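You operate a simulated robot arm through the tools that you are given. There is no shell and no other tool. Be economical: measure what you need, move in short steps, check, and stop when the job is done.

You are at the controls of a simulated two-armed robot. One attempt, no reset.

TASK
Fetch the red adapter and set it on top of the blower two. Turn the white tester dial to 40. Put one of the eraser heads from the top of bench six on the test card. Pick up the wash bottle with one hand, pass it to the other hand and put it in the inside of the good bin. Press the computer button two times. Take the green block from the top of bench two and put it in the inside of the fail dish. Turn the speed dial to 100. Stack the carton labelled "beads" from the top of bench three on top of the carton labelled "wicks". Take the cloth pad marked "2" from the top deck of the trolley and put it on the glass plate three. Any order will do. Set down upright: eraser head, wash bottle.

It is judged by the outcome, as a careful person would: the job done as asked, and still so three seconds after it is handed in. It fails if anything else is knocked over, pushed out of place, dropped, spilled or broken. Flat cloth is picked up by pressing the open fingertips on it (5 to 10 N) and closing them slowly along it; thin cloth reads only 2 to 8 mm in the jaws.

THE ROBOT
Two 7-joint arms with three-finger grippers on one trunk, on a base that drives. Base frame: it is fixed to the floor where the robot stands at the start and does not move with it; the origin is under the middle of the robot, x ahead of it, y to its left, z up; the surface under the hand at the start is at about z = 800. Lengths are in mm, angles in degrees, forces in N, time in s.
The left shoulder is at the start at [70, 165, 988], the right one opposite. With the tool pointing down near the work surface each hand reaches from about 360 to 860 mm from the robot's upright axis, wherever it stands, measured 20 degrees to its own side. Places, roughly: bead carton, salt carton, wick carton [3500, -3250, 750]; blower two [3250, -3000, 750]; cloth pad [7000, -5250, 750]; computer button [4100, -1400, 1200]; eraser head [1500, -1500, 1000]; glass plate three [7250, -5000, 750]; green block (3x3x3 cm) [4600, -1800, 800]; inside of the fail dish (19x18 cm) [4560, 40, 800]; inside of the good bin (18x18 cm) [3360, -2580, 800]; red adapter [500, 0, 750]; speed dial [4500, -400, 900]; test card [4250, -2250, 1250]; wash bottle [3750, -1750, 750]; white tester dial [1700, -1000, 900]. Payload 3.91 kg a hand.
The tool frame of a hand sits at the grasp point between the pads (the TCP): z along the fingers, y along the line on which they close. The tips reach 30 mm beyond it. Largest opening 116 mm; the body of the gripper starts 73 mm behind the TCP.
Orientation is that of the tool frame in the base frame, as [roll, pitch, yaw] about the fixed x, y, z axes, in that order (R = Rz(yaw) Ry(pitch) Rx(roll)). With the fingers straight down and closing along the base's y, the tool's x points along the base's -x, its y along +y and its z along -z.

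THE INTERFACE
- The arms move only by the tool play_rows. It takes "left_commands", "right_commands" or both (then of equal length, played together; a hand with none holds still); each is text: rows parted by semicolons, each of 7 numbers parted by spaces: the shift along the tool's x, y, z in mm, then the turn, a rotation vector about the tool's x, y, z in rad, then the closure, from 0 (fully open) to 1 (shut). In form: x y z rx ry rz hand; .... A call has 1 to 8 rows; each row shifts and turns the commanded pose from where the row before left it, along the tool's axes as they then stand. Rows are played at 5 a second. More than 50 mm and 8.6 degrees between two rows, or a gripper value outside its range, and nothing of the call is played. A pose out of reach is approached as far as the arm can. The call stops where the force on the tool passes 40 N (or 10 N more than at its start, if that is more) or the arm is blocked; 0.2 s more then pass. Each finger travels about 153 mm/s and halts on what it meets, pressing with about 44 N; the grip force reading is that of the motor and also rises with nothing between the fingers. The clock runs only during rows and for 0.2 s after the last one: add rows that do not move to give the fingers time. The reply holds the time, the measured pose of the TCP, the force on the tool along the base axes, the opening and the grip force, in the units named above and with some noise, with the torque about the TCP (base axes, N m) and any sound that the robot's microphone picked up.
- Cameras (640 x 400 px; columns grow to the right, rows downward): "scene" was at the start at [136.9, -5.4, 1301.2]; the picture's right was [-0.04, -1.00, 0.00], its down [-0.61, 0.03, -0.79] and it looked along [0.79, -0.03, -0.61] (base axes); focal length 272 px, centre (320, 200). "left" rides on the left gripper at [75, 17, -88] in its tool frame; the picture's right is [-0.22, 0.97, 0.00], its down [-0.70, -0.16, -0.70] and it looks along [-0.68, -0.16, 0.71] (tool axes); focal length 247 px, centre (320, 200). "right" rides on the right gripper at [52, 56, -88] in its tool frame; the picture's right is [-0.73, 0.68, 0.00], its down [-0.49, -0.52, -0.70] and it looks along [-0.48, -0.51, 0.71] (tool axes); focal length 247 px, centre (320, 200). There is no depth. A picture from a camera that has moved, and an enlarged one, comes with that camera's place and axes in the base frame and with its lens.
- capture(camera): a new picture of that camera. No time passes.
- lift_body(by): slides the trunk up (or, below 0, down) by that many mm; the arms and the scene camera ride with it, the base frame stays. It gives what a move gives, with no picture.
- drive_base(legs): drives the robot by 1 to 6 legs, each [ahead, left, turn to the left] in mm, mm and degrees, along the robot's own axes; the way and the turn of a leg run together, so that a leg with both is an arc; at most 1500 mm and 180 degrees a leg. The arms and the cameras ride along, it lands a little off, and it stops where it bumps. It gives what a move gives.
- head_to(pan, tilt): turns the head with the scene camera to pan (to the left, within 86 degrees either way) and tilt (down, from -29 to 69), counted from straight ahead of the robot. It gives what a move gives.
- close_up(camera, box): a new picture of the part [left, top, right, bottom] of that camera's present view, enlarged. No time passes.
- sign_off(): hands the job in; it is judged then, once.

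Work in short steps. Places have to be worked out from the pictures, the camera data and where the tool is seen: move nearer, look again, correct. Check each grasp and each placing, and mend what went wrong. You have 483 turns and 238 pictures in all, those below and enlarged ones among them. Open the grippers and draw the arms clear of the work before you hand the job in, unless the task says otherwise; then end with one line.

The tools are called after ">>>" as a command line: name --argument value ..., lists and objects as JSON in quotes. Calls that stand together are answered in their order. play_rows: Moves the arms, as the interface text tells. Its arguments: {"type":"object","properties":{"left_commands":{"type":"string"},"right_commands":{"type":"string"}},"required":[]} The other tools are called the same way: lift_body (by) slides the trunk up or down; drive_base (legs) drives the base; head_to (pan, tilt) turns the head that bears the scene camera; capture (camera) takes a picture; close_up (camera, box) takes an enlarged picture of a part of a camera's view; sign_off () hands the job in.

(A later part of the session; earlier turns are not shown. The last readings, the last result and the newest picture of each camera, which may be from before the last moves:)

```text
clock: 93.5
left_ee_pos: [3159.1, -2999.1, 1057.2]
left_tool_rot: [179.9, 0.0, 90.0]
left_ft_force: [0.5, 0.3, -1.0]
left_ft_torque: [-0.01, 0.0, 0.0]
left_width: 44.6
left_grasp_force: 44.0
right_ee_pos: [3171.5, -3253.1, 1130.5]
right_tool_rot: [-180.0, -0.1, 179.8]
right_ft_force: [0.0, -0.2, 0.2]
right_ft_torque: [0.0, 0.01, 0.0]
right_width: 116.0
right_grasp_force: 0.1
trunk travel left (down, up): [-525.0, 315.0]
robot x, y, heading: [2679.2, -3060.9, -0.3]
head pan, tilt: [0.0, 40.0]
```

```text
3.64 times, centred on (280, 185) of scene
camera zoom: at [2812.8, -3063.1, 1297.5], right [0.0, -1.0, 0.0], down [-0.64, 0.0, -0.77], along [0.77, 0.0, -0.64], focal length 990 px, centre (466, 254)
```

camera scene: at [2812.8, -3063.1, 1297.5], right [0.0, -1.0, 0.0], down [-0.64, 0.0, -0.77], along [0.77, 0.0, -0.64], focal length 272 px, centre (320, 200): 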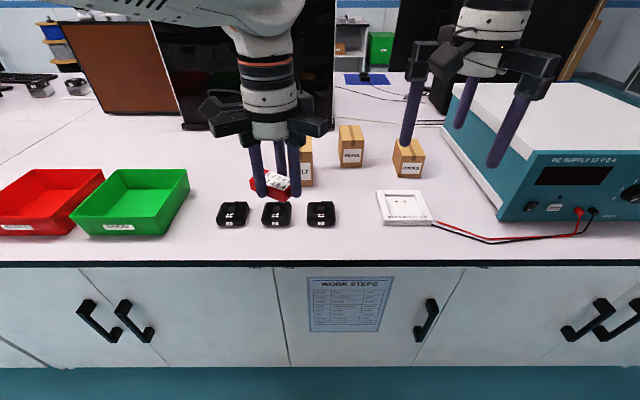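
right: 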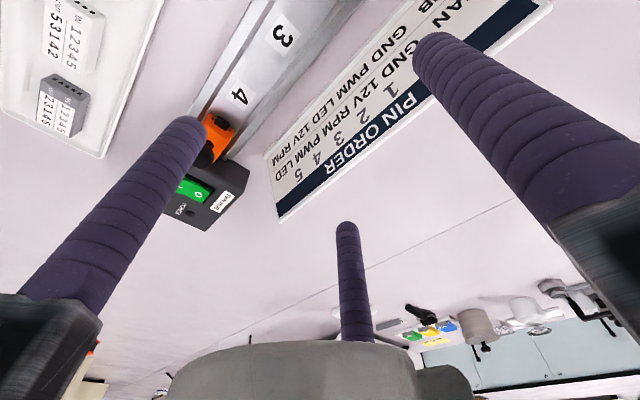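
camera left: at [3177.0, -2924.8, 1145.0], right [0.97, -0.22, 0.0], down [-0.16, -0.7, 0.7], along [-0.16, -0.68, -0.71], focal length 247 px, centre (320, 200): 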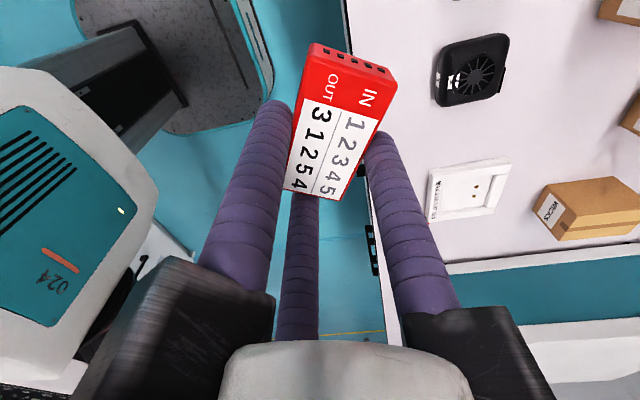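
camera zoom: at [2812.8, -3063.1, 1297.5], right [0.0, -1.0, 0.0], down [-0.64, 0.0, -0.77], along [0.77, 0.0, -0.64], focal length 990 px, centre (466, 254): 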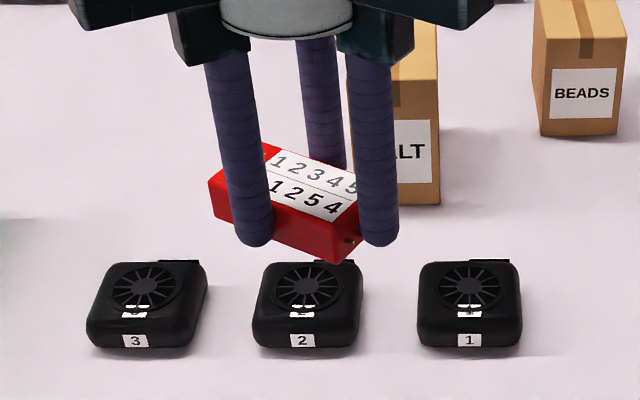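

The adapter has twisted ~27° in the grip. I yaw the hand to compensate and move it over blower 2.

>>> play_rows --left_commands "0 0 0 0 0 -0.118 0.9; 0 0 0 0 0 -0.118 0.9; 0 0 0 0 0 -0.118 0.9; 0 0 0 0 0 -0.118 0.9; -12 41 0 0 0 0 0.9; -12 41 0 0 0 0 0.9; -12 41 0 0 0 0 0.9; -12 41 0 0 0 0 0.9"

>>> play_rows --left_commands "0 0 40 0 0 0 0.9; 0 0 40 0 0 0 0.9; 0 0 30 0 0 0 0.9; 0 0 0 0 0 0 0.9"

>>> capture --camera "left"

>>> close_up --camera "scene" --box '[200, 130, 360, 240]'

```text
clock: 95.3
left_ee_pos: [3329.2, -2966.8, 1055.2]
left_tool_rot: [-179.9, -0.1, 116.9]
left_ft_force: [-0.1, -0.4, -0.2]
left_ft_torque: [0.01, 0.03, 0.02]
left_width: 44.8
left_grasp_force: 43.6
right_ee_pos: [3173.6, -3252.9, 1129.9]
right_tool_rot: [180.0, -0.1, 179.9]
right_ft_force: [0.8, 0.0, -1.0]
right_ft_torque: [-0.04, 0.02, -0.01]
right_width: 115.9
right_grasp_force: 0.0
trunk travel left (down, up): [-525.0, 315.0]
robot x, y, heading: [2674.6, -3061.5, 0.0]
head pan, tilt: [0.0, 40.0]
```

```text
clock: 96.3
left_ee_pos: [3327.4, -2967.6, 947.8]
left_tool_rot: [180.0, -0.1, 117.0]
left_ft_force: [-0.2, 0.2, -0.9]
left_ft_torque: [-0.04, -0.02, -0.02]
left_width: 44.8
left_grasp_force: 44.5
right_ee_pos: [3171.8, -3252.0, 1130.8]
right_tool_rot: [-180.0, 0.1, 179.9]
right_ft_force: [-0.4, 0.3, -0.6]
right_ft_torque: [0.01, 0.0, 0.02]
right_width: 116.2
right_grasp_force: 0.1
trunk travel left (down, up): [-525.0, 315.0]
robot x, y, heading: [2677.3, -3059.9, -0.2]
head pan, tilt: [0.0, 40.0]
```

```text
206 pictures are left
camera left: at [3308.7, -2893.4, 1035.0], right [0.97, 0.24, 0.0], down [0.17, -0.69, 0.7], along [0.17, -0.68, -0.71], focal length 247 px, centre (320, 200)
```

left: 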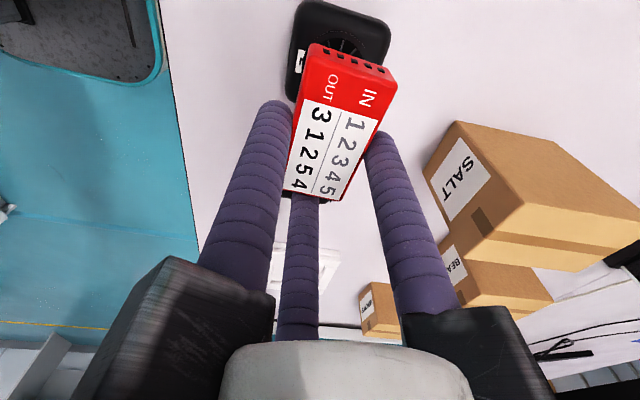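

```text
3.64 times, centred on (280, 185) of scene
camera zoom: at [2812.8, -3063.0, 1297.5], right [0.0, -1.0, 0.0], down [-0.64, 0.0, -0.77], along [0.77, 0.0, -0.64], focal length 990 px, centre (466, 254)
```

zoom: 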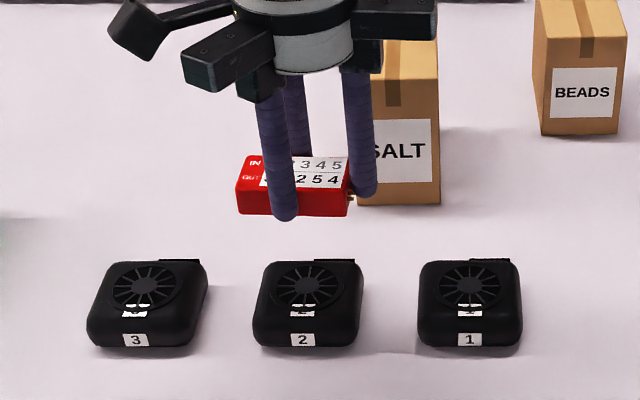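

Adapter is aligned over blower 2. Descend gently until contact.

>>> play_rows --left_commands "0 0 35 0 0 0 0.9; 0 0 30 0 0 0 0.9; 0 0 6 0 0 0 0.9; 0 0 0 0 0 0 0.9"

>>> close_up --camera "scene" --box '[200, 130, 360, 240]'

```text
clock: 97.3
left_ee_pos: [3327.9, -2967.7, 875.9]
left_tool_rot: [-180.0, 0.0, 116.9]
left_ft_force: [0.0, -0.2, -0.2]
left_ft_torque: [-0.03, -0.01, -0.04]
left_width: 44.7
left_grasp_force: 44.0
right_ee_pos: [3172.6, -3252.1, 1130.4]
right_tool_rot: [180.0, 0.0, 179.9]
right_ft_force: [-1.2, 0.2, -0.2]
right_ft_torque: [0.0, -0.02, 0.05]
right_width: 116.1
right_grasp_force: 0.2
trunk travel left (down, up): [-525.0, 315.0]
robot x, y, heading: [2680.4, -3062.4, -0.1]
head pan, tilt: [0.0, 40.0]
```

```text
3.64 times, centred on (280, 185) of scene
camera zoom: at [2813.2, -3063.0, 1297.4], right [0.0, -1.0, 0.0], down [-0.64, 0.0, -0.77], along [0.77, 0.0, -0.64], focal length 990 px, centre (466, 254)
```

zoom: 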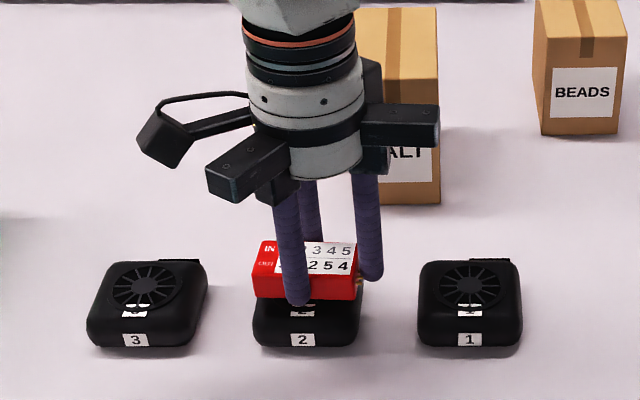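

Nearly there. Lower in 3 mm steps watching force.

>>> play_rows --left_commands "0 0 3 0 0 0 0.9; 0 0 3 0 0 0 0.9; 0 0 0 0 0 0 0.9"

>>> play_rows --left_commands "0 0 2 0 0 0 0.9; 0 0 2 0 0 0 0.9; 0 0 0 0 0 0 0.9"

```text
clock: 98.1
left_ee_pos: [3327.0, -2966.4, 869.7]
left_tool_rot: [180.0, 0.0, 117.0]
left_ft_force: [0.1, -0.2, -0.7]
left_ft_torque: [0.02, 0.01, 0.0]
left_width: 44.5
left_grasp_force: 43.9
right_ee_pos: [3171.7, -3253.3, 1131.1]
right_tool_rot: [180.0, -0.1, 179.9]
right_ft_force: [0.5, 0.2, -0.3]
right_ft_torque: [-0.02, -0.01, 0.01]
right_width: 116.2
right_grasp_force: 0.0
trunk travel left (down, up): [-525.0, 315.0]
robot x, y, heading: [2677.2, -3063.7, -0.1]
head pan, tilt: [0.0, 40.0]
```

```text
clock: 98.9
left_ee_pos: [3326.7, -2968.3, 866.5]
left_tool_rot: [180.0, 0.0, 117.0]
left_ft_force: [0.4, 0.1, 0.1]
left_ft_torque: [-0.02, 0.01, 0.02]
left_width: 44.3
left_grasp_force: 44.1
right_ee_pos: [3172.3, -3252.6, 1130.2]
right_tool_rot: [-180.0, 0.0, 179.8]
right_ft_force: [-0.6, 0.9, 0.0]
right_ft_torque: [-0.02, 0.0, -0.02]
right_width: 116.1
right_grasp_force: 0.0
trunk travel left (down, up): [-525.0, 315.0]
robot x, y, heading: [2673.7, -3060.6, -0.1]
head pan, tilt: [0.0, 40.0]
```

No contact yet; continue down slowly.

>>> play_rows --left_commands "0 0 2 0 0 0 0.9; 0 0 2 0 0 0 0.9; 0 0 2 0 0 0 0.9"

>>> close_up --camera "scene" --box '[240, 170, 320, 240]'

```text
clock: 99.7
left_ee_pos: [3327.1, -2967.5, 863.5]
left_tool_rot: [179.6, 0.2, 117.0]
left_ft_force: [1.4, 1.2, 24.3]
left_ft_torque: [0.26, 0.11, 0.01]
left_width: 44.5
left_grasp_force: 44.2
right_ee_pos: [3169.0, -3253.2, 1132.4]
right_tool_rot: [-180.0, 0.2, 179.9]
right_ft_force: [0.1, 0.3, -0.3]
right_ft_torque: [0.02, -0.01, 0.0]
right_width: 116.0
right_grasp_force: 0.0
trunk travel left (down, up): [-525.0, 315.0]
robot x, y, heading: [2678.8, -3058.6, 0.1]
head pan, tilt: [0.0, 40.0]
```

```text
5.71 times, centred on (280, 205) of scene
camera zoom: at [2810.7, -3063.3, 1298.1], right [0.0, -1.0, 0.0], down [-0.64, 0.0, -0.77], along [0.77, 0.0, -0.64], focal length 1556 px, centre (549, 171)
```

zoom: 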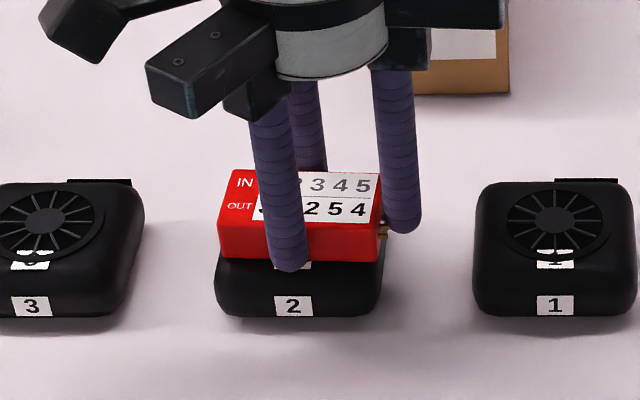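

Contact made (24 N). Ease up 2 mm, open a little, then fully, and rise.

>>> play_rows --left_commands "0 0 -2 0 0 0 0.9; 0 0 0 0 0 0 0.55; 0 0 0 0 0 0 0.45; 0 0 0 0 0 0 0.3; 0 0 -20 0 0 0 0.3; 0 0 -40 0 0 0 0.3; 0 0 -50 0 0 0 0.3; 0 0 -50 0 0 0 0.3"

>>> close_up --camera "scene" --box '[200, 130, 360, 240]'

```text
clock: 101.5
left_ee_pos: [3327.0, -2966.0, 1022.7]
left_tool_rot: [-180.0, 0.0, 117.0]
left_ft_force: [0.0, 0.7, 0.1]
left_ft_torque: [-0.02, -0.02, -0.02]
left_width: 81.1
left_grasp_force: 0.1
right_ee_pos: [3170.4, -3252.1, 1130.8]
right_tool_rot: [180.0, 0.0, 179.8]
right_ft_force: [-0.3, 0.4, -0.4]
right_ft_torque: [0.0, -0.04, -0.03]
right_width: 116.2
right_grasp_force: 0.1
trunk travel left (down, up): [-525.0, 315.0]
robot x, y, heading: [2680.4, -3058.8, 0.1]
head pan, tilt: [0.0, 40.0]
```

```text
3.64 times, centred on (280, 185) of scene
camera zoom: at [2812.2, -3063.2, 1297.5], right [0.0, -1.0, 0.0], down [-0.64, 0.0, -0.77], along [0.77, 0.0, -0.64], focal length 990 px, centre (466, 254)
```

zoom: 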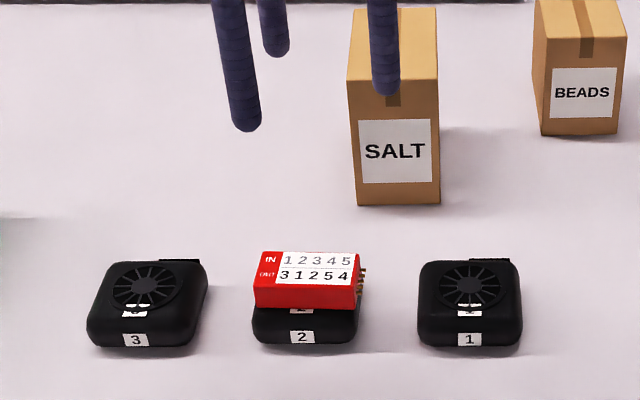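

Adapter placed squarely on blower 2. Next: the beads carton (~[3600, −3167]) with the right hand. I retract the left hand and drive closer.

>>> play_rows --left_commands "39 -22 -15 0 0 0 0; 39 -22 -15 0 0 0 0; 39 -22 -15 0 0 0 0; 39 -22 -15 0 0 0 0"

>>> drive_base --legs '[[145, 0, 0]]'

>>> head_to --pan -12 --tilt 38

>>> capture --camera "scene"

>>> capture --camera "right"

```text
clock: 102.5
left_ee_pos: [3177.7, -2865.1, 1083.2]
left_tool_rot: [180.0, 0.1, 117.0]
left_ft_force: [-0.6, 0.5, -0.9]
left_ft_torque: [-0.05, -0.08, -0.05]
left_width: 115.8
left_grasp_force: 0.0
right_ee_pos: [3171.7, -3249.3, 1131.2]
right_tool_rot: [-179.8, 0.0, 179.9]
right_ft_force: [0.1, 1.3, 0.0]
right_ft_torque: [-0.09, -0.04, 0.01]
right_width: 115.9
right_grasp_force: 0.0
trunk travel left (down, up): [-525.0, 315.0]
robot x, y, heading: [2679.1, -3061.8, -0.2]
head pan, tilt: [0.0, 40.0]
```

```text
clock: 103.8
left_ee_pos: [3321.4, -2868.7, 1082.2]
left_tool_rot: [180.0, 0.0, 117.0]
left_ft_force: [0.2, 0.5, -0.5]
left_ft_torque: [-0.04, 0.0, -0.02]
left_width: 115.8
left_grasp_force: 0.1
right_ee_pos: [3316.2, -3252.9, 1130.2]
right_tool_rot: [179.9, 0.0, 179.8]
right_ft_force: [-0.2, -0.3, -0.1]
right_ft_torque: [0.01, 0.04, 0.03]
right_width: 115.9
right_grasp_force: 0.2
trunk travel left (down, up): [-525.0, 315.0]
robot x, y, heading: [2821.5, -3062.4, -0.2]
head pan, tilt: [0.0, 40.0]
```

```text
clock: 104.6
left_ee_pos: [3321.4, -2869.3, 1082.9]
left_tool_rot: [-180.0, 0.0, 117.0]
left_ft_force: [-0.6, 0.5, -1.1]
left_ft_torque: [0.0, 0.03, -0.05]
left_width: 116.1
left_grasp_force: 0.0
right_ee_pos: [3315.4, -3252.7, 1130.2]
right_tool_rot: [179.9, -0.1, 179.8]
right_ft_force: [0.7, 0.0, -0.7]
right_ft_torque: [0.01, 0.01, -0.02]
right_width: 115.9
right_grasp_force: 0.0
trunk travel left (down, up): [-525.0, 315.0]
robot x, y, heading: [2821.9, -3059.7, -0.3]
head pan, tilt: [-12.0, 38.0]
```

```text
201 pictures are left
camera scene: at [2955.7, -3081.3, 1300.4], right [-0.21, -0.98, 0.0], down [-0.6, 0.13, -0.79], along [0.77, -0.17, -0.62], focal length 272 px, centre (320, 200)
```

scene: 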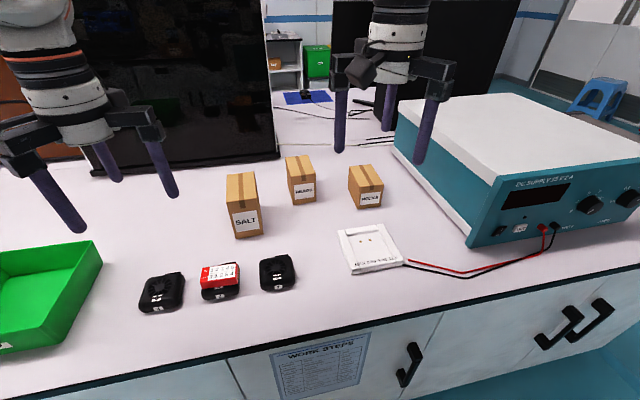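

```text
200 pictures are left
camera right: at [3262.4, -3197.0, 1217.4], right [0.73, 0.68, 0.0], down [0.48, -0.52, 0.7], along [0.48, -0.51, -0.71], focal length 247 px, centre (320, 200)
```

right: 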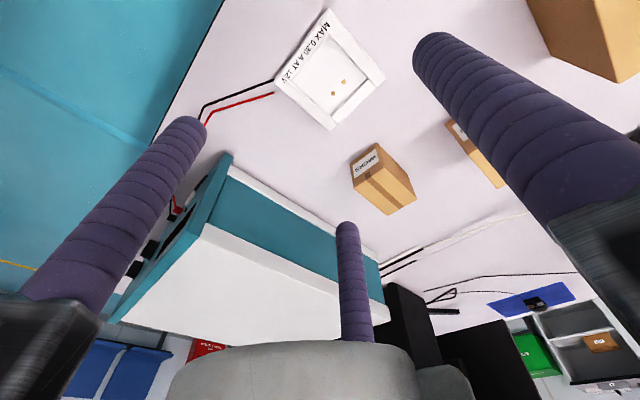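

>>> close_up --camera "scene" --box '[210, 140, 410, 265]'

```text
3.20 times, centred on (310, 202) of scene
camera zoom: at [2955.7, -3081.3, 1300.4], right [-0.21, -0.98, 0.0], down [-0.6, 0.13, -0.79], along [0.77, -0.17, -0.62], focal length 871 px, centre (352, 192)
```

zoom: 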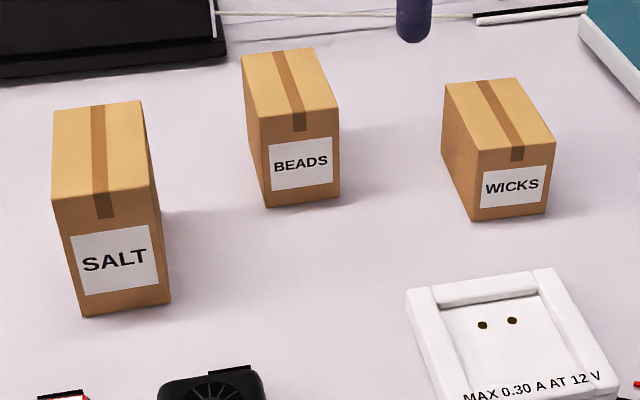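

Beads carton: 66 (y)×~105 (x)×98, centre ≈[3626, −3170]; wicks centre ≈[3568, −3350], top ≈874. I move the right hand above the beads, offset so the box sits between thumb and the other two fingers.

>>> play_rows --right_commands "-38.9 8.75 16 0 0 0 0; -38.9 8.75 16 0 0 0 0; -38.9 8.75 16 0 0 0 0; -38.9 8.75 16 0 0 0 0; -38.9 8.75 16 0 0 0 0; -38.9 8.75 16 0 0 0 0; -38.9 8.75 16 0 0 0 0; -38.9 8.75 16 0 0 0 0"

>>> capture --camera "right"

>>> close_up --camera "scene" --box '[210, 120, 410, 245]'

```text
clock: 106.4
left_ee_pos: [3324.0, -2869.0, 1080.6]
left_tool_rot: [-180.0, -0.1, 116.9]
left_ft_force: [0.9, -0.2, 0.7]
left_ft_torque: [0.0, 0.03, 0.02]
left_width: 116.1
left_grasp_force: 0.0
right_ee_pos: [3606.1, -3194.8, 1007.2]
right_tool_rot: [179.9, 0.0, 179.8]
right_ft_force: [0.6, -0.3, 1.1]
right_ft_torque: [0.08, 0.02, 0.0]
right_width: 116.0
right_grasp_force: 0.0
right hand out of reach, approached as far as the arm can: row 8
trunk travel left (down, up): [-525.0, 315.0]
robot x, y, heading: [2817.9, -3063.9, -0.2]
head pan, tilt: [-12.0, 38.0]
```

```text
198 pictures are left
camera right: at [3553.3, -3138.7, 1095.0], right [0.73, 0.68, 0.0], down [0.48, -0.53, 0.7], along [0.47, -0.51, -0.71], focal length 247 px, centre (320, 200)
```

right: 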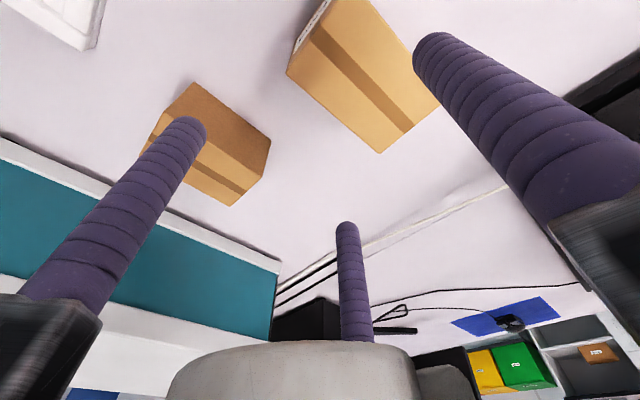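

```text
3.20 times, centred on (310, 182) of scene
camera zoom: at [2958.0, -3082.1, 1300.4], right [-0.21, -0.98, 0.0], down [-0.6, 0.13, -0.79], along [0.77, -0.17, -0.62], focal length 871 px, centre (352, 256)
```

zoom: 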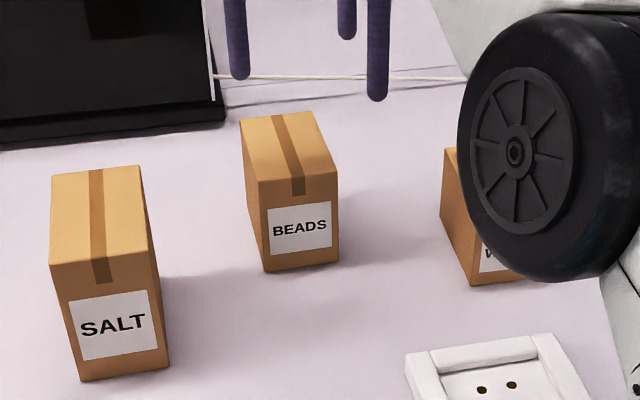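

Beads centre confirmed ≈[3629, −3167]. Reach improves lower, so I descend 50 mm and read the pose.

>>> play_rows --right_commands "0 0 25 0 0 0 0; 0 0 25 0 0 0 0; 0 0 0 0 0 0 0"

```text
clock: 107.2
left_ee_pos: [3322.3, -2868.1, 1082.3]
left_tool_rot: [-179.9, -0.1, 116.9]
left_ft_force: [-0.1, -0.1, 1.2]
left_ft_torque: [0.04, 0.01, 0.0]
left_width: 116.1
left_grasp_force: 0.0
right_ee_pos: [3604.0, -3193.8, 957.9]
right_tool_rot: [-179.9, 0.0, 179.8]
right_ft_force: [-0.3, -0.1, -1.2]
right_ft_torque: [0.02, 0.02, 0.05]
right_width: 116.0
right_grasp_force: 0.0
trunk travel left (down, up): [-525.0, 315.0]
robot x, y, heading: [2824.1, -3058.9, -0.0]
head pan, tilt: [-12.0, 38.0]
```

Now shift forward 20 and left 13 mm.

>>> play_rows --right_commands "-10 7 0 0 0 0 0; -10 7 0 0 0 0 0; 0 0 0 0 0 0 0"

>>> capture --camera "right"

```text
clock: 108.0
left_ee_pos: [3321.1, -2867.6, 1083.6]
left_tool_rot: [180.0, -0.1, 117.0]
left_ft_force: [0.3, 0.4, 0.3]
left_ft_torque: [-0.04, 0.0, 0.0]
left_width: 115.9
left_grasp_force: 0.1
right_ee_pos: [3619.6, -3188.0, 957.4]
right_tool_rot: [180.0, 0.0, 179.8]
right_ft_force: [-0.6, 0.1, -0.6]
right_ft_torque: [-0.01, 0.01, 0.0]
right_width: 115.8
right_grasp_force: 0.0
right hand out of reach, approached as far as the arm can: row 2
trunk travel left (down, up): [-525.0, 315.0]
robot x, y, heading: [2821.6, -3063.3, -0.1]
head pan, tilt: [-12.0, 38.0]
```

```text
196 pictures are left
camera right: at [3566.0, -3133.0, 1043.5], right [0.73, 0.68, 0.0], down [0.48, -0.52, 0.7], along [0.48, -0.51, -0.71], focal length 247 px, centre (320, 200)
```

right: 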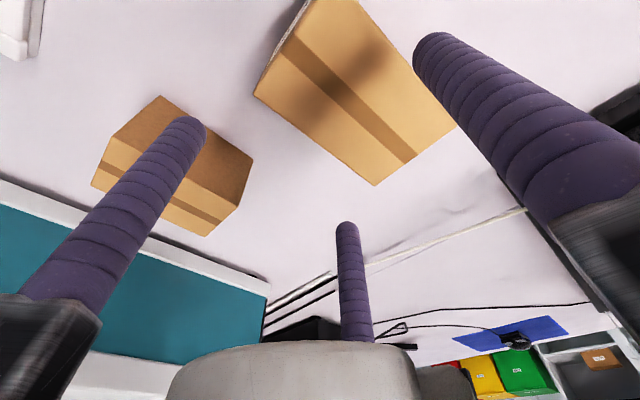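

Box y-span is −3198…−3131; the hand must be ~9 mm further left. I nudge the base ahead 25 and left 10.

>>> drive_base --legs '[[25, 10, 0]]'

```text
clock: 108.8
left_ee_pos: [3344.8, -2858.9, 1082.8]
left_tool_rot: [180.0, -0.1, 117.0]
left_ft_force: [0.1, -0.1, -0.4]
left_ft_torque: [0.03, -0.01, 0.01]
left_width: 116.0
left_grasp_force: 0.0
right_ee_pos: [3642.4, -3179.3, 957.4]
right_tool_rot: [-179.9, 0.1, 179.7]
right_ft_force: [0.4, 0.4, -1.8]
right_ft_torque: [0.02, -0.03, -0.03]
right_width: 116.1
right_grasp_force: 0.0
trunk travel left (down, up): [-525.0, 315.0]
robot x, y, heading: [2848.0, -3053.3, -0.3]
head pan, tilt: [-12.0, 38.0]
```

Now centre in x and descend to TCP z≈875, watching force.

>>> play_rows --right_commands "11 0 0 0 0 0 0; 0 0 20 0 0 0 0; 0 0 20 0 0 0 0; 0 0 20 0 0 0 0; 0 0 20 0 0 0 0; 0 0 0 0 0 0 0"

>>> capture --camera "right"

>>> close_up --camera "scene" --box '[210, 100, 410, 225]'

```text
clock: 110.2
left_ee_pos: [3345.3, -2858.5, 1082.1]
left_tool_rot: [179.9, 0.0, 116.9]
left_ft_force: [0.4, -0.2, -0.2]
left_ft_torque: [-0.04, 0.01, 0.03]
left_width: 115.6
left_grasp_force: 0.1
right_ee_pos: [3633.7, -3179.3, 876.7]
right_tool_rot: [180.0, 0.1, 179.8]
right_ft_force: [0.0, -0.7, 0.1]
right_ft_torque: [0.05, -0.01, 0.03]
right_width: 116.0
right_grasp_force: 0.1
trunk travel left (down, up): [-525.0, 315.0]
robot x, y, heading: [2846.1, -3053.6, -0.0]
head pan, tilt: [-12.0, 38.0]
```

```text
195 pictures are left
camera right: at [3579.7, -3123.2, 963.7], right [0.73, 0.68, 0.0], down [0.48, -0.52, 0.7], along [0.48, -0.51, -0.71], focal length 247 px, centre (320, 200)
```

right: 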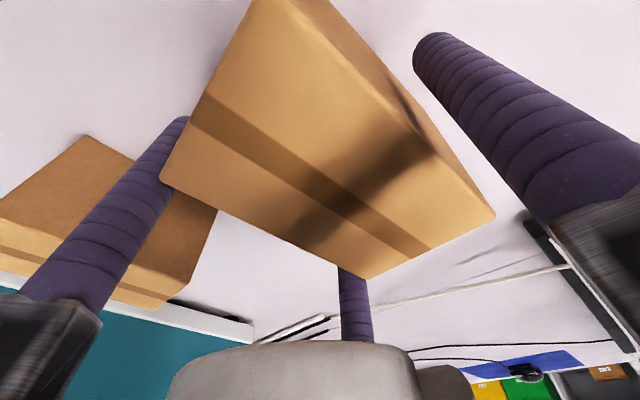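

```text
3.20 times, centred on (310, 162) of scene
camera zoom: at [2979.4, -3071.5, 1300.5], right [-0.21, -0.98, 0.0], down [-0.6, 0.13, -0.79], along [0.77, -0.17, -0.62], focal length 871 px, centre (352, 320)
```

zoom: 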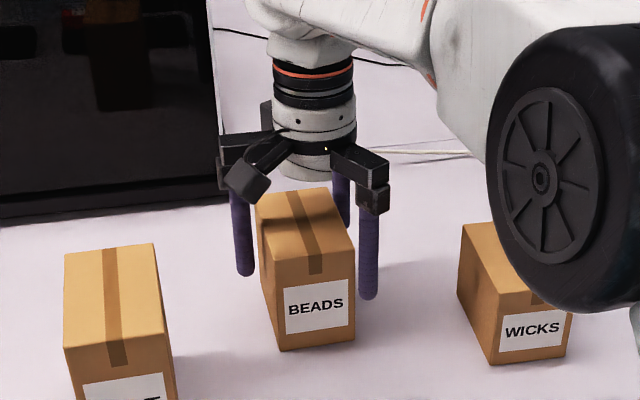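

The box is straddled. Close gradually.

>>> play_rows --right_commands "0 0 0 0 0 0 0.1; 0 0 0 0 0 0 0.18; 0 0 0 0 0 0 0.26; 0 0 0 0 0 0 0.34; 0 0 0 0 0 0 0.45; 0 0 0 0 0 0 0.45"

>>> capture --camera "right"

```text
clock: 111.6
left_ee_pos: [3346.2, -2857.7, 1081.6]
left_tool_rot: [179.9, -0.1, 117.0]
left_ft_force: [0.8, 0.1, 0.2]
left_ft_torque: [0.01, 0.01, 0.01]
left_width: 116.2
left_grasp_force: 0.0
right_ee_pos: [3632.2, -3178.4, 876.6]
right_tool_rot: [179.9, 0.0, 179.7]
right_ft_force: [0.8, -1.1, 1.6]
right_ft_torque: [0.17, -0.15, -0.13]
right_width: 98.3
right_grasp_force: 43.9
trunk travel left (down, up): [-525.0, 315.0]
robot x, y, heading: [2845.5, -3052.5, -0.2]
head pan, tilt: [-12.0, 38.0]
```

```text
193 pictures are left
camera right: at [3580.1, -3123.3, 963.6], right [0.73, 0.68, 0.0], down [0.48, -0.52, 0.7], along [0.48, -0.51, -0.71], focal length 247 px, centre (320, 200)
```

right: 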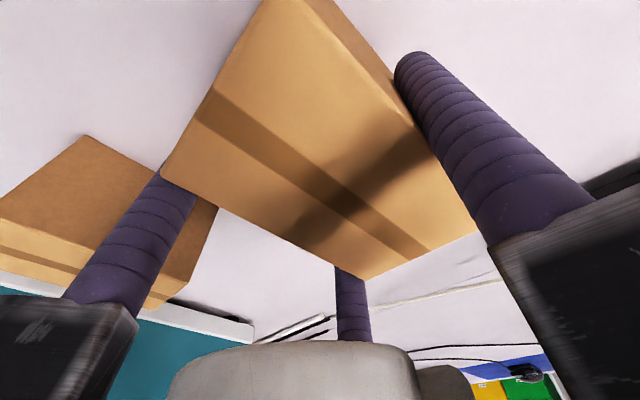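

Gripped at 98 mm reading. Lift a bit and check.

>>> play_rows --right_commands "0 0 -15 0 0 0 0.5; 0 0 -25 0 0 0 0.5; 0 0 -30 0 0 0 0.5; 0 0 -30 0 0 0 0.5; 0 0 0 0 0 0 0.5"

>>> close_up --camera "scene" --box '[210, 100, 410, 225]'

```text
clock: 112.8
left_ee_pos: [3347.0, -2859.1, 1082.8]
left_tool_rot: [-180.0, 0.0, 116.9]
left_ft_force: [-0.2, 0.2, 0.6]
left_ft_torque: [0.03, -0.02, 0.01]
left_width: 115.9
left_grasp_force: 0.1
right_ee_pos: [3632.9, -3179.5, 975.6]
right_tool_rot: [179.9, -0.1, 179.8]
right_ft_force: [0.1, -0.9, -5.1]
right_ft_torque: [-0.07, 0.03, -0.01]
right_width: 98.0
right_grasp_force: 43.9
trunk travel left (down, up): [-525.0, 315.0]
robot x, y, heading: [2845.1, -3049.8, -0.3]
head pan, tilt: [-12.0, 38.0]
```

```text
3.20 times, centred on (310, 162) of scene
camera zoom: at [2981.2, -3071.7, 1300.3], right [-0.21, -0.98, 0.0], down [-0.6, 0.13, -0.79], along [0.77, -0.17, -0.62], focal length 871 px, centre (352, 320)
```

zoom: 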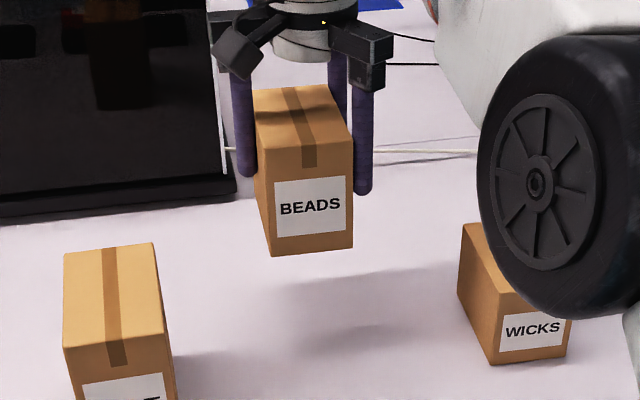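

Carton held level. The right elbow sits low near the power supply, so I raise the trunk 150 mm before moving over the wicks carton.

>>> lift_body --by 150

>>> play_rows --right_commands "10 -30 0 0 0 0 0.5; 10 -30 0 0 0 0 0.5; 10 -30 0 0 0 0 0.5; 10 -30 0 0 0 0 0.5; 10 -30 0 0 0 0 0.5; 10 -30 0 0 0 0 0.5"

>>> head_to --pan -25 --tilt 45

>>> capture --camera "scene"

>>> capture --camera "right"

```text
clock: 114.5
left_ee_pos: [3348.7, -2859.8, 1232.1]
left_tool_rot: [180.0, 0.1, 117.0]
left_ft_force: [0.9, 0.9, -0.4]
left_ft_torque: [0.0, -0.02, -0.01]
left_width: 116.0
left_grasp_force: 0.1
right_ee_pos: [3633.0, -3179.7, 1125.9]
right_tool_rot: [-180.0, 0.0, 179.8]
right_ft_force: [-0.5, 0.5, -5.6]
right_ft_torque: [-0.05, 0.0, 0.0]
right_width: 97.8
right_grasp_force: 44.1
trunk travel left (down, up): [-675.0, 165.0]
robot x, y, heading: [2846.4, -3049.6, -0.2]
head pan, tilt: [-12.0, 38.0]
```

```text
clock: 116.0
left_ee_pos: [3347.1, -2860.4, 1232.0]
left_tool_rot: [179.8, 0.1, 116.9]
left_ft_force: [0.6, -0.1, -0.1]
left_ft_torque: [0.01, -0.04, 0.04]
left_width: 116.2
left_grasp_force: 0.0
right_ee_pos: [3571.5, -3360.6, 1126.7]
right_tool_rot: [-180.0, 0.0, 179.8]
right_ft_force: [1.0, 0.5, -5.1]
right_ft_torque: [-0.06, -0.03, 0.02]
right_width: 97.9
right_grasp_force: 44.1
trunk travel left (down, up): [-675.0, 165.0]
robot x, y, heading: [2846.7, -3051.2, -0.3]
head pan, tilt: [-12.0, 38.0]
```

```text
clock: 116.7
left_ee_pos: [3346.9, -2858.6, 1230.7]
left_tool_rot: [-179.9, 0.0, 116.9]
left_ft_force: [-0.6, -0.9, -1.4]
left_ft_torque: [0.01, 0.01, -0.01]
left_width: 115.8
left_grasp_force: 0.0
right_ee_pos: [3572.6, -3360.0, 1127.0]
right_tool_rot: [180.0, 0.0, 179.8]
right_ft_force: [0.0, 0.3, -5.3]
right_ft_torque: [-0.07, 0.01, -0.01]
right_width: 98.2
right_grasp_force: 44.1
trunk travel left (down, up): [-675.0, 165.0]
robot x, y, heading: [2845.5, -3049.4, -0.3]
head pan, tilt: [-25.0, 45.0]
```

```text
191 pictures are left
camera scene: at [2970.2, -3087.9, 1440.1], right [-0.42, -0.91, 0.0], down [-0.64, 0.3, -0.71], along [0.64, -0.3, -0.71], focal length 272 px, centre (320, 200)
```

scene: 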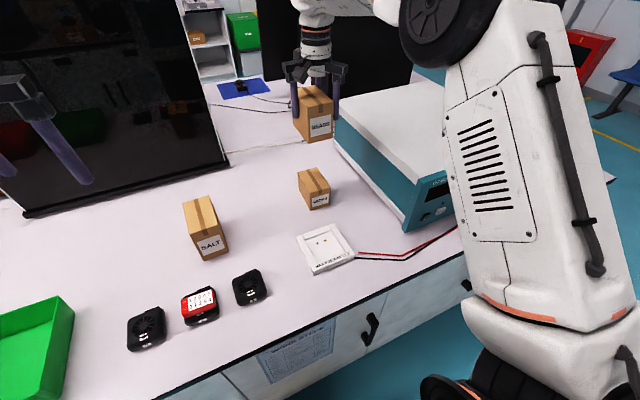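

```text
190 pictures are left
camera right: at [3519.9, -3303.2, 1213.7], right [0.73, 0.68, 0.0], down [0.48, -0.52, 0.7], along [0.47, -0.51, -0.71], focal length 247 px, centre (320, 200)
```

right: 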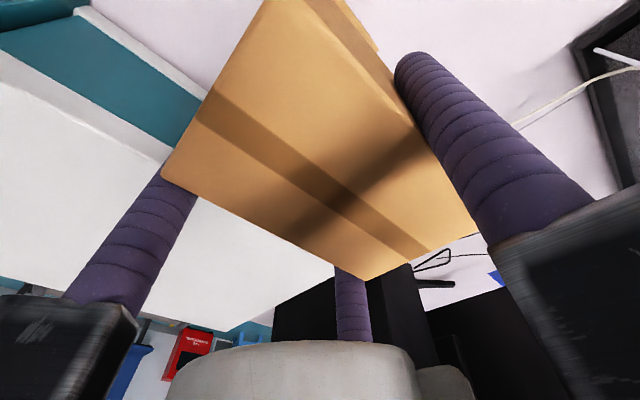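

Zoom to refine wicks' position relative to the held carton before descending.

>>> close_up --camera "scene" --box '[260, 60, 420, 220]'

```text
2.50 times, centred on (340, 140) of scene
camera zoom: at [2970.2, -3087.9, 1440.1], right [-0.42, -0.91, 0.0], down [-0.64, 0.3, -0.71], along [0.64, -0.3, -0.71], focal length 681 px, centre (270, 350)
```

zoom: 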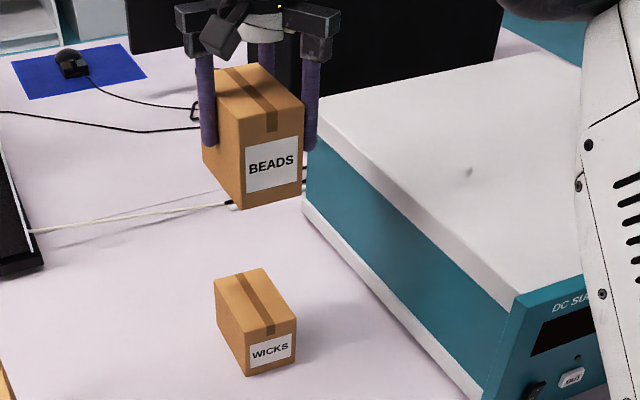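

Beads and wicks align within a few mm. Descend to just above contact.

>>> play_rows --right_commands "0 0 40 0 0 0 0.5; 0 0 40 0 0 0 0.5; 0 0 40 0 0 0 0.5; 0 0 25 0 0 0 0.5; 0 0 18 0 0 0 0.5; 0 0 0 0 0 0 0.5"

>>> close_up --camera "scene" --box '[260, 100, 420, 220]'

```text
clock: 118.1
left_ee_pos: [3346.1, -2858.2, 1232.7]
left_tool_rot: [180.0, 0.1, 117.0]
left_ft_force: [0.1, -0.3, 0.6]
left_ft_torque: [0.01, -0.02, 0.0]
left_width: 116.0
left_grasp_force: 0.1
right_ee_pos: [3571.3, -3358.7, 962.9]
right_tool_rot: [180.0, 0.0, 179.9]
right_ft_force: [0.7, -0.8, -4.4]
right_ft_torque: [-0.04, -0.01, -0.01]
right_width: 98.0
right_grasp_force: 44.5
trunk travel left (down, up): [-675.0, 165.0]
robot x, y, heading: [2844.4, -3051.3, -0.1]
head pan, tilt: [-25.0, 45.0]
```

```text
3.33 times, centred on (340, 160) of scene
camera zoom: at [2969.7, -3088.3, 1440.1], right [-0.43, -0.91, 0.0], down [-0.64, 0.3, -0.71], along [0.64, -0.3, -0.71], focal length 908 px, centre (253, 333)
```

zoom: 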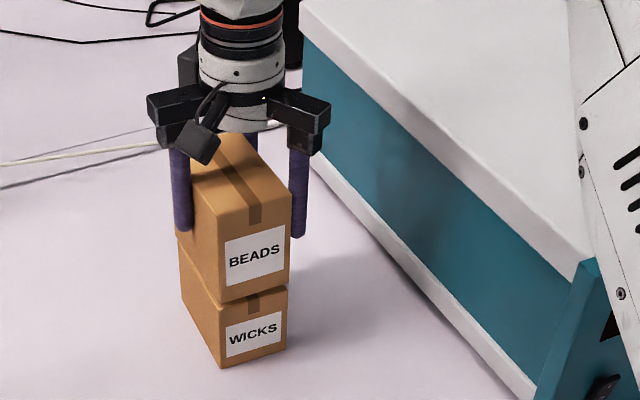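

Well aligned. Lower the last millimetres until contact.

>>> play_rows --right_commands "0 0 3 0 0 0 0.5; 0 0 3 0 0 0 0.5; 0 0 2 0 0 0 0.5; 0 0 2 0 0 0 0.5"

```text
clock: 119.1
left_ee_pos: [3345.2, -2859.7, 1233.2]
left_tool_rot: [179.9, 0.1, 117.0]
left_ft_force: [-0.5, 0.8, 0.1]
left_ft_torque: [-0.01, 0.01, 0.01]
left_width: 115.9
left_grasp_force: 0.0
right_ee_pos: [3572.3, -3359.0, 957.5]
right_tool_rot: [-179.9, 0.3, 179.9]
right_ft_force: [1.4, -1.9, 12.5]
right_ft_torque: [0.18, 0.91, 0.05]
right_width: 98.1
right_grasp_force: 44.0
trunk travel left (down, up): [-675.0, 165.0]
robot x, y, heading: [2845.0, -3050.3, -0.3]
head pan, tilt: [-25.0, 45.0]
```

Contact. Ease up 2 mm, open, and rise straight up.

>>> play_rows --right_commands "0 0 -2 0 0 0 0.4; 0 0 0 0 0 0 0.1; 0 0 0 0 0 0 0; 0 0 0 0 0 0 0; 0 0 -20 0 0 0 0; 0 0 -40 0 0 0 0; 0 0 -40 0 0 0 0; 0 0 -40 0 0 0 0"

>>> close_up --camera "scene" --box '[260, 100, 420, 220]'

```text
clock: 120.9
left_ee_pos: [3344.9, -2858.2, 1232.5]
left_tool_rot: [179.9, 0.1, 117.0]
left_ft_force: [-0.2, 0.0, -0.4]
left_ft_torque: [0.01, 0.01, -0.02]
left_width: 116.2
left_grasp_force: 0.1
right_ee_pos: [3570.5, -3359.4, 1096.2]
right_tool_rot: [-180.0, 0.2, 179.7]
right_ft_force: [0.2, 0.3, -0.2]
right_ft_torque: [-0.04, -0.04, -0.03]
right_width: 116.0
right_grasp_force: 0.0
trunk travel left (down, up): [-675.0, 165.0]
robot x, y, heading: [2847.9, -3050.0, 0.0]
head pan, tilt: [-25.0, 45.0]
```

```text
3.33 times, centred on (340, 160) of scene
camera zoom: at [2968.2, -3087.6, 1440.2], right [-0.43, -0.91, 0.0], down [-0.64, 0.3, -0.71], along [0.64, -0.3, -0.71], focal length 908 px, centre (253, 333)
```

zoom: 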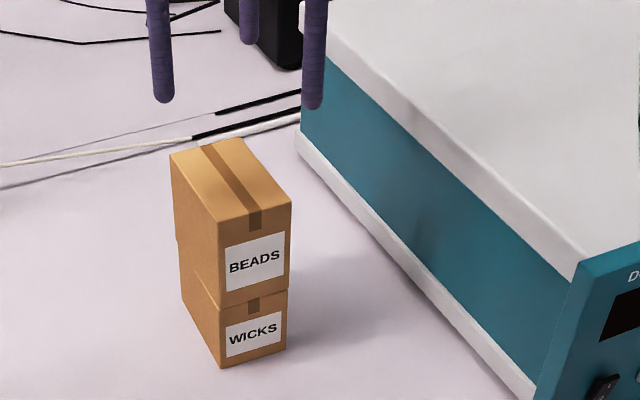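

Stack is good. Next the wash bottle (~[3670, −1790]). Retract the right hand, back off, and strafe left.

>>> play_rows --right_commands "0 0 -30 0 0 0 0; 40 10 0 0 0 0 0; 40 10 0 0 0 0 0; 40 10 0 0 0 0 0; 40 10 0 0 0 0 0; 40 10 0 0 0 0 0; 40 10 0 0 0 0 0"

>>> drive_base --legs '[[-250, 0, 0], [0, 1050, 0]]'

>>> head_to --pan 0 --tilt 30

>>> capture --camera "scene"

```text
clock: 122.5
left_ee_pos: [3346.4, -2858.4, 1233.9]
left_tool_rot: [179.9, 0.0, 116.9]
left_ft_force: [0.3, -0.5, -0.4]
left_ft_torque: [0.12, -0.05, 0.0]
left_width: 115.7
left_grasp_force: 0.0
right_ee_pos: [3348.1, -3307.3, 1121.3]
right_tool_rot: [177.1, -0.1, 179.5]
right_ft_force: [1.9, 3.4, -0.5]
right_ft_torque: [-0.34, 0.11, 0.04]
right_width: 116.0
right_grasp_force: 0.0
right hand out of reach, approached as far as the arm can: row 7
trunk travel left (down, up): [-675.0, 165.0]
robot x, y, heading: [2843.8, -3053.0, 0.1]
head pan, tilt: [-25.0, 45.0]
```

```text
clock: 129.3
left_ee_pos: [3102.8, -1805.8, 1232.4]
left_tool_rot: [179.9, -0.1, 116.8]
left_ft_force: [-0.5, -0.7, 0.1]
left_ft_torque: [-0.01, 0.0, -0.01]
left_width: 116.0
left_grasp_force: 0.1
right_ee_pos: [3102.5, -2254.4, 1122.8]
right_tool_rot: [177.1, 0.0, 179.1]
right_ft_force: [-0.4, 0.2, 0.4]
right_ft_torque: [0.01, 0.03, -0.03]
right_width: 116.0
right_grasp_force: 0.1
trunk travel left (down, up): [-675.0, 165.0]
robot x, y, heading: [2600.8, -1997.8, -0.0]
head pan, tilt: [-25.0, 45.0]
```

```text
clock: 130.2
left_ee_pos: [3103.0, -1804.8, 1233.6]
left_tool_rot: [179.9, 0.0, 116.9]
left_ft_force: [-0.3, 0.4, 0.7]
left_ft_torque: [0.02, -0.01, -0.01]
left_width: 116.0
left_grasp_force: 0.2
right_ee_pos: [3102.5, -2255.3, 1119.6]
right_tool_rot: [176.6, -0.5, 178.9]
right_ft_force: [1.0, 0.5, 0.5]
right_ft_torque: [0.01, 0.0, 0.0]
right_width: 116.0
right_grasp_force: 0.1
trunk travel left (down, up): [-675.0, 165.0]
robot x, y, heading: [2601.5, -1995.1, -0.2]
head pan, tilt: [0.0, 30.0]
```

```text
186 pictures are left
camera scene: at [2734.4, -2026.3, 1452.6], right [-0.31, -0.95, 0.0], down [-0.57, 0.19, -0.8], along [0.76, -0.25, -0.6], focal length 272 px, centre (320, 200)
```

scene: 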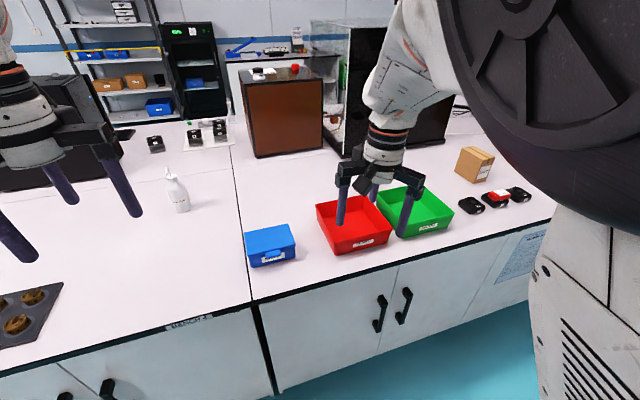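

Bottle base near [3657, −1779]. Zoom to learn its size and spout direction, plus the bin.

>>> close_up --camera "scene" --box '[140, 150, 240, 220]'

>>> capture --camera "scene"

```text
5.71 times, centred on (190, 185) of scene
camera zoom: at [2734.4, -2026.3, 1452.6], right [-0.31, -0.95, 0.0], down [-0.57, 0.19, -0.8], along [0.76, -0.25, -0.6], focal length 1556 px, centre (1063, 286)
```

zoom: 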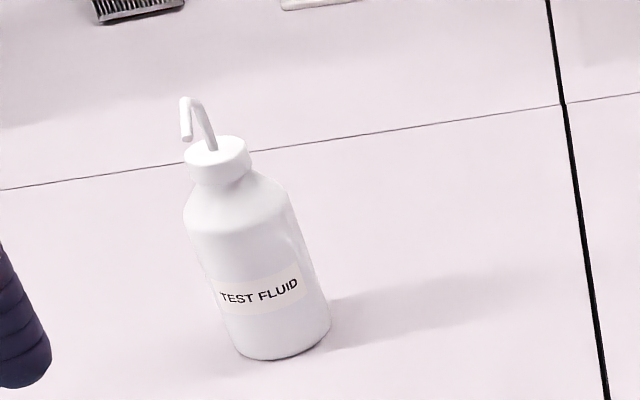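

```text
184 pictures are left
camera scene: at [2734.4, -2026.3, 1452.6], right [-0.31, -0.95, 0.0], down [-0.57, 0.19, -0.8], along [0.76, -0.25, -0.6], focal length 272 px, centre (320, 200)
```

scene: 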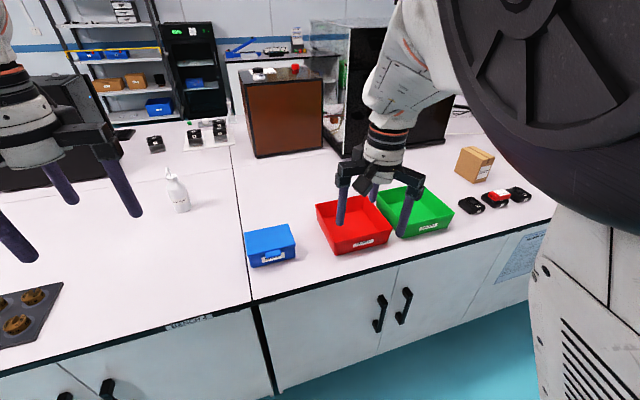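

The plan for the bottle: left hand takes the body from the side (tilted ~20° below horizontal), right hand then takes the cap from above and places it. I first turn the left hand back to yaw 180 in the air.

>>> play_rows --left_commands "0 0 0 0 0 -0.1375 0; 0 0 0 0 0 -0.1375 0; 0 0 0 0 0 -0.1375 0; 0 0 0 0 0 -0.1375 0; 0 0 0 0 0 -0.1375 0; 0 0 0 0 0 -0.1375 0; 0 0 0 0 0 -0.1375 0; 0 0 0 0 0 -0.1375 0"

>>> play_rows --left_commands "0 0 0 0 -0.1375 0 0; 0 0 0 0 -0.1375 0 0; 0 0 0 0 -0.1375 0 0; 0 0 0 0 -0.1375 0 0; 0 0 0 0 -0.1375 0 0; 0 0 0 0 -0.1375 0 0; 0 0 0 0 -0.1375 0 0; 0 0 0 0 -0.1375 0 0"

```text
clock: 132.0
left_ee_pos: [3103.2, -1805.9, 1232.9]
left_tool_rot: [180.0, 0.1, 180.0]
left_ft_force: [0.2, -0.5, -0.8]
left_ft_torque: [-0.04, 0.01, 0.02]
left_width: 115.6
left_grasp_force: 0.1
right_ee_pos: [3103.1, -2254.2, 1118.7]
right_tool_rot: [176.6, -0.5, 179.0]
right_ft_force: [0.5, 0.1, 0.4]
right_ft_torque: [0.04, 0.0, 0.0]
right_width: 115.9
right_grasp_force: 0.2
trunk travel left (down, up): [-675.0, 165.0]
robot x, y, heading: [2604.1, -1994.4, -0.2]
head pan, tilt: [0.0, 30.0]
```

```text
clock: 133.8
left_ee_pos: [3104.2, -1805.4, 1232.8]
left_tool_rot: [-179.9, 63.2, -180.0]
left_ft_force: [0.1, 0.1, -0.4]
left_ft_torque: [-0.01, 0.02, 0.02]
left_width: 116.1
left_grasp_force: 0.1
right_ee_pos: [3103.4, -2254.7, 1118.0]
right_tool_rot: [176.6, -0.4, 179.0]
right_ft_force: [0.4, 0.2, 0.7]
right_ft_torque: [0.03, -0.02, -0.03]
right_width: 115.9
right_grasp_force: 0.1
trunk travel left (down, up): [-675.0, 165.0]
robot x, y, heading: [2602.1, -1994.6, -0.1]
head pan, tilt: [0.0, 30.0]
```

Works fine. Finish tilting to ~20° below horizontal, narrow the fingers to ~94 mm, lower the hand to z≈1000, then look.

>>> play_rows --left_commands "0 0 0 0 -0.118 0 0.17; 42 0 15 0 0 0 0.17; 42 0 15 0 0 0 0.17; 42 0 15 0 0 0 0.17; 42 0 15 0 0 0 0.17; 42 0 15 0 0 0 0.17; 0 0 0 0 0 0 0.17"

>>> capture --camera "left"

>>> capture --camera "scene"

```text
clock: 135.4
left_ee_pos: [3174.0, -1823.3, 1044.0]
left_tool_rot: [-180.0, 69.9, 179.8]
left_ft_force: [-0.2, 0.0, -0.1]
left_ft_torque: [0.02, 0.03, -0.03]
left_width: 96.4
left_grasp_force: 0.0
left hand out of reach, approached as far as the arm can: row 1, 2, 3, 4, 5
right_ee_pos: [3102.1, -2254.2, 1119.8]
right_tool_rot: [176.6, -0.3, 179.0]
right_ft_force: [-0.6, -0.4, 0.3]
right_ft_torque: [-0.01, -0.01, -0.01]
right_width: 115.8
right_grasp_force: 0.0
trunk travel left (down, up): [-675.0, 165.0]
robot x, y, heading: [2599.1, -1995.0, -0.4]
head pan, tilt: [0.0, 30.0]
```

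```text
183 pictures are left
camera left: at [3066.0, -1806.5, 1003.8], right [0.08, 0.97, 0.21], down [-0.42, -0.16, 0.89], along [0.9, -0.16, 0.4], focal length 247 px, centre (320, 200)
```

left: 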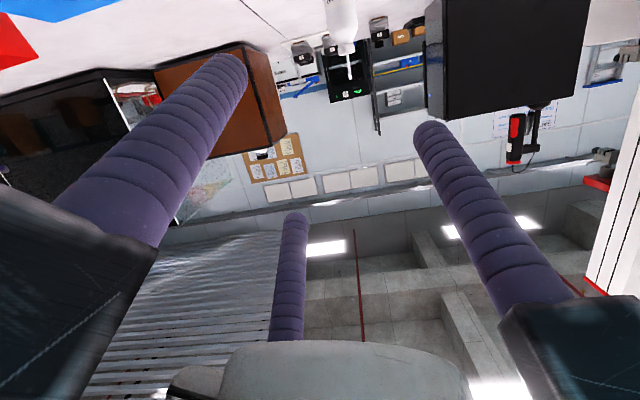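

```text
182 pictures are left
camera scene: at [2734.8, -2026.8, 1456.4], right [-0.32, -0.95, 0.0], down [-0.53, 0.18, -0.83], along [0.78, -0.26, -0.56], focal length 272 px, centre (320, 200)
```

scene: 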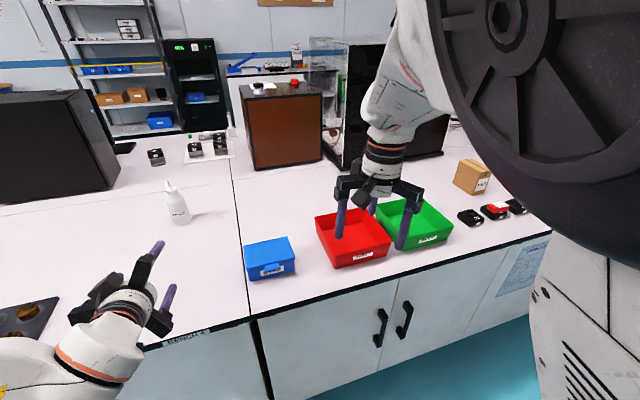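

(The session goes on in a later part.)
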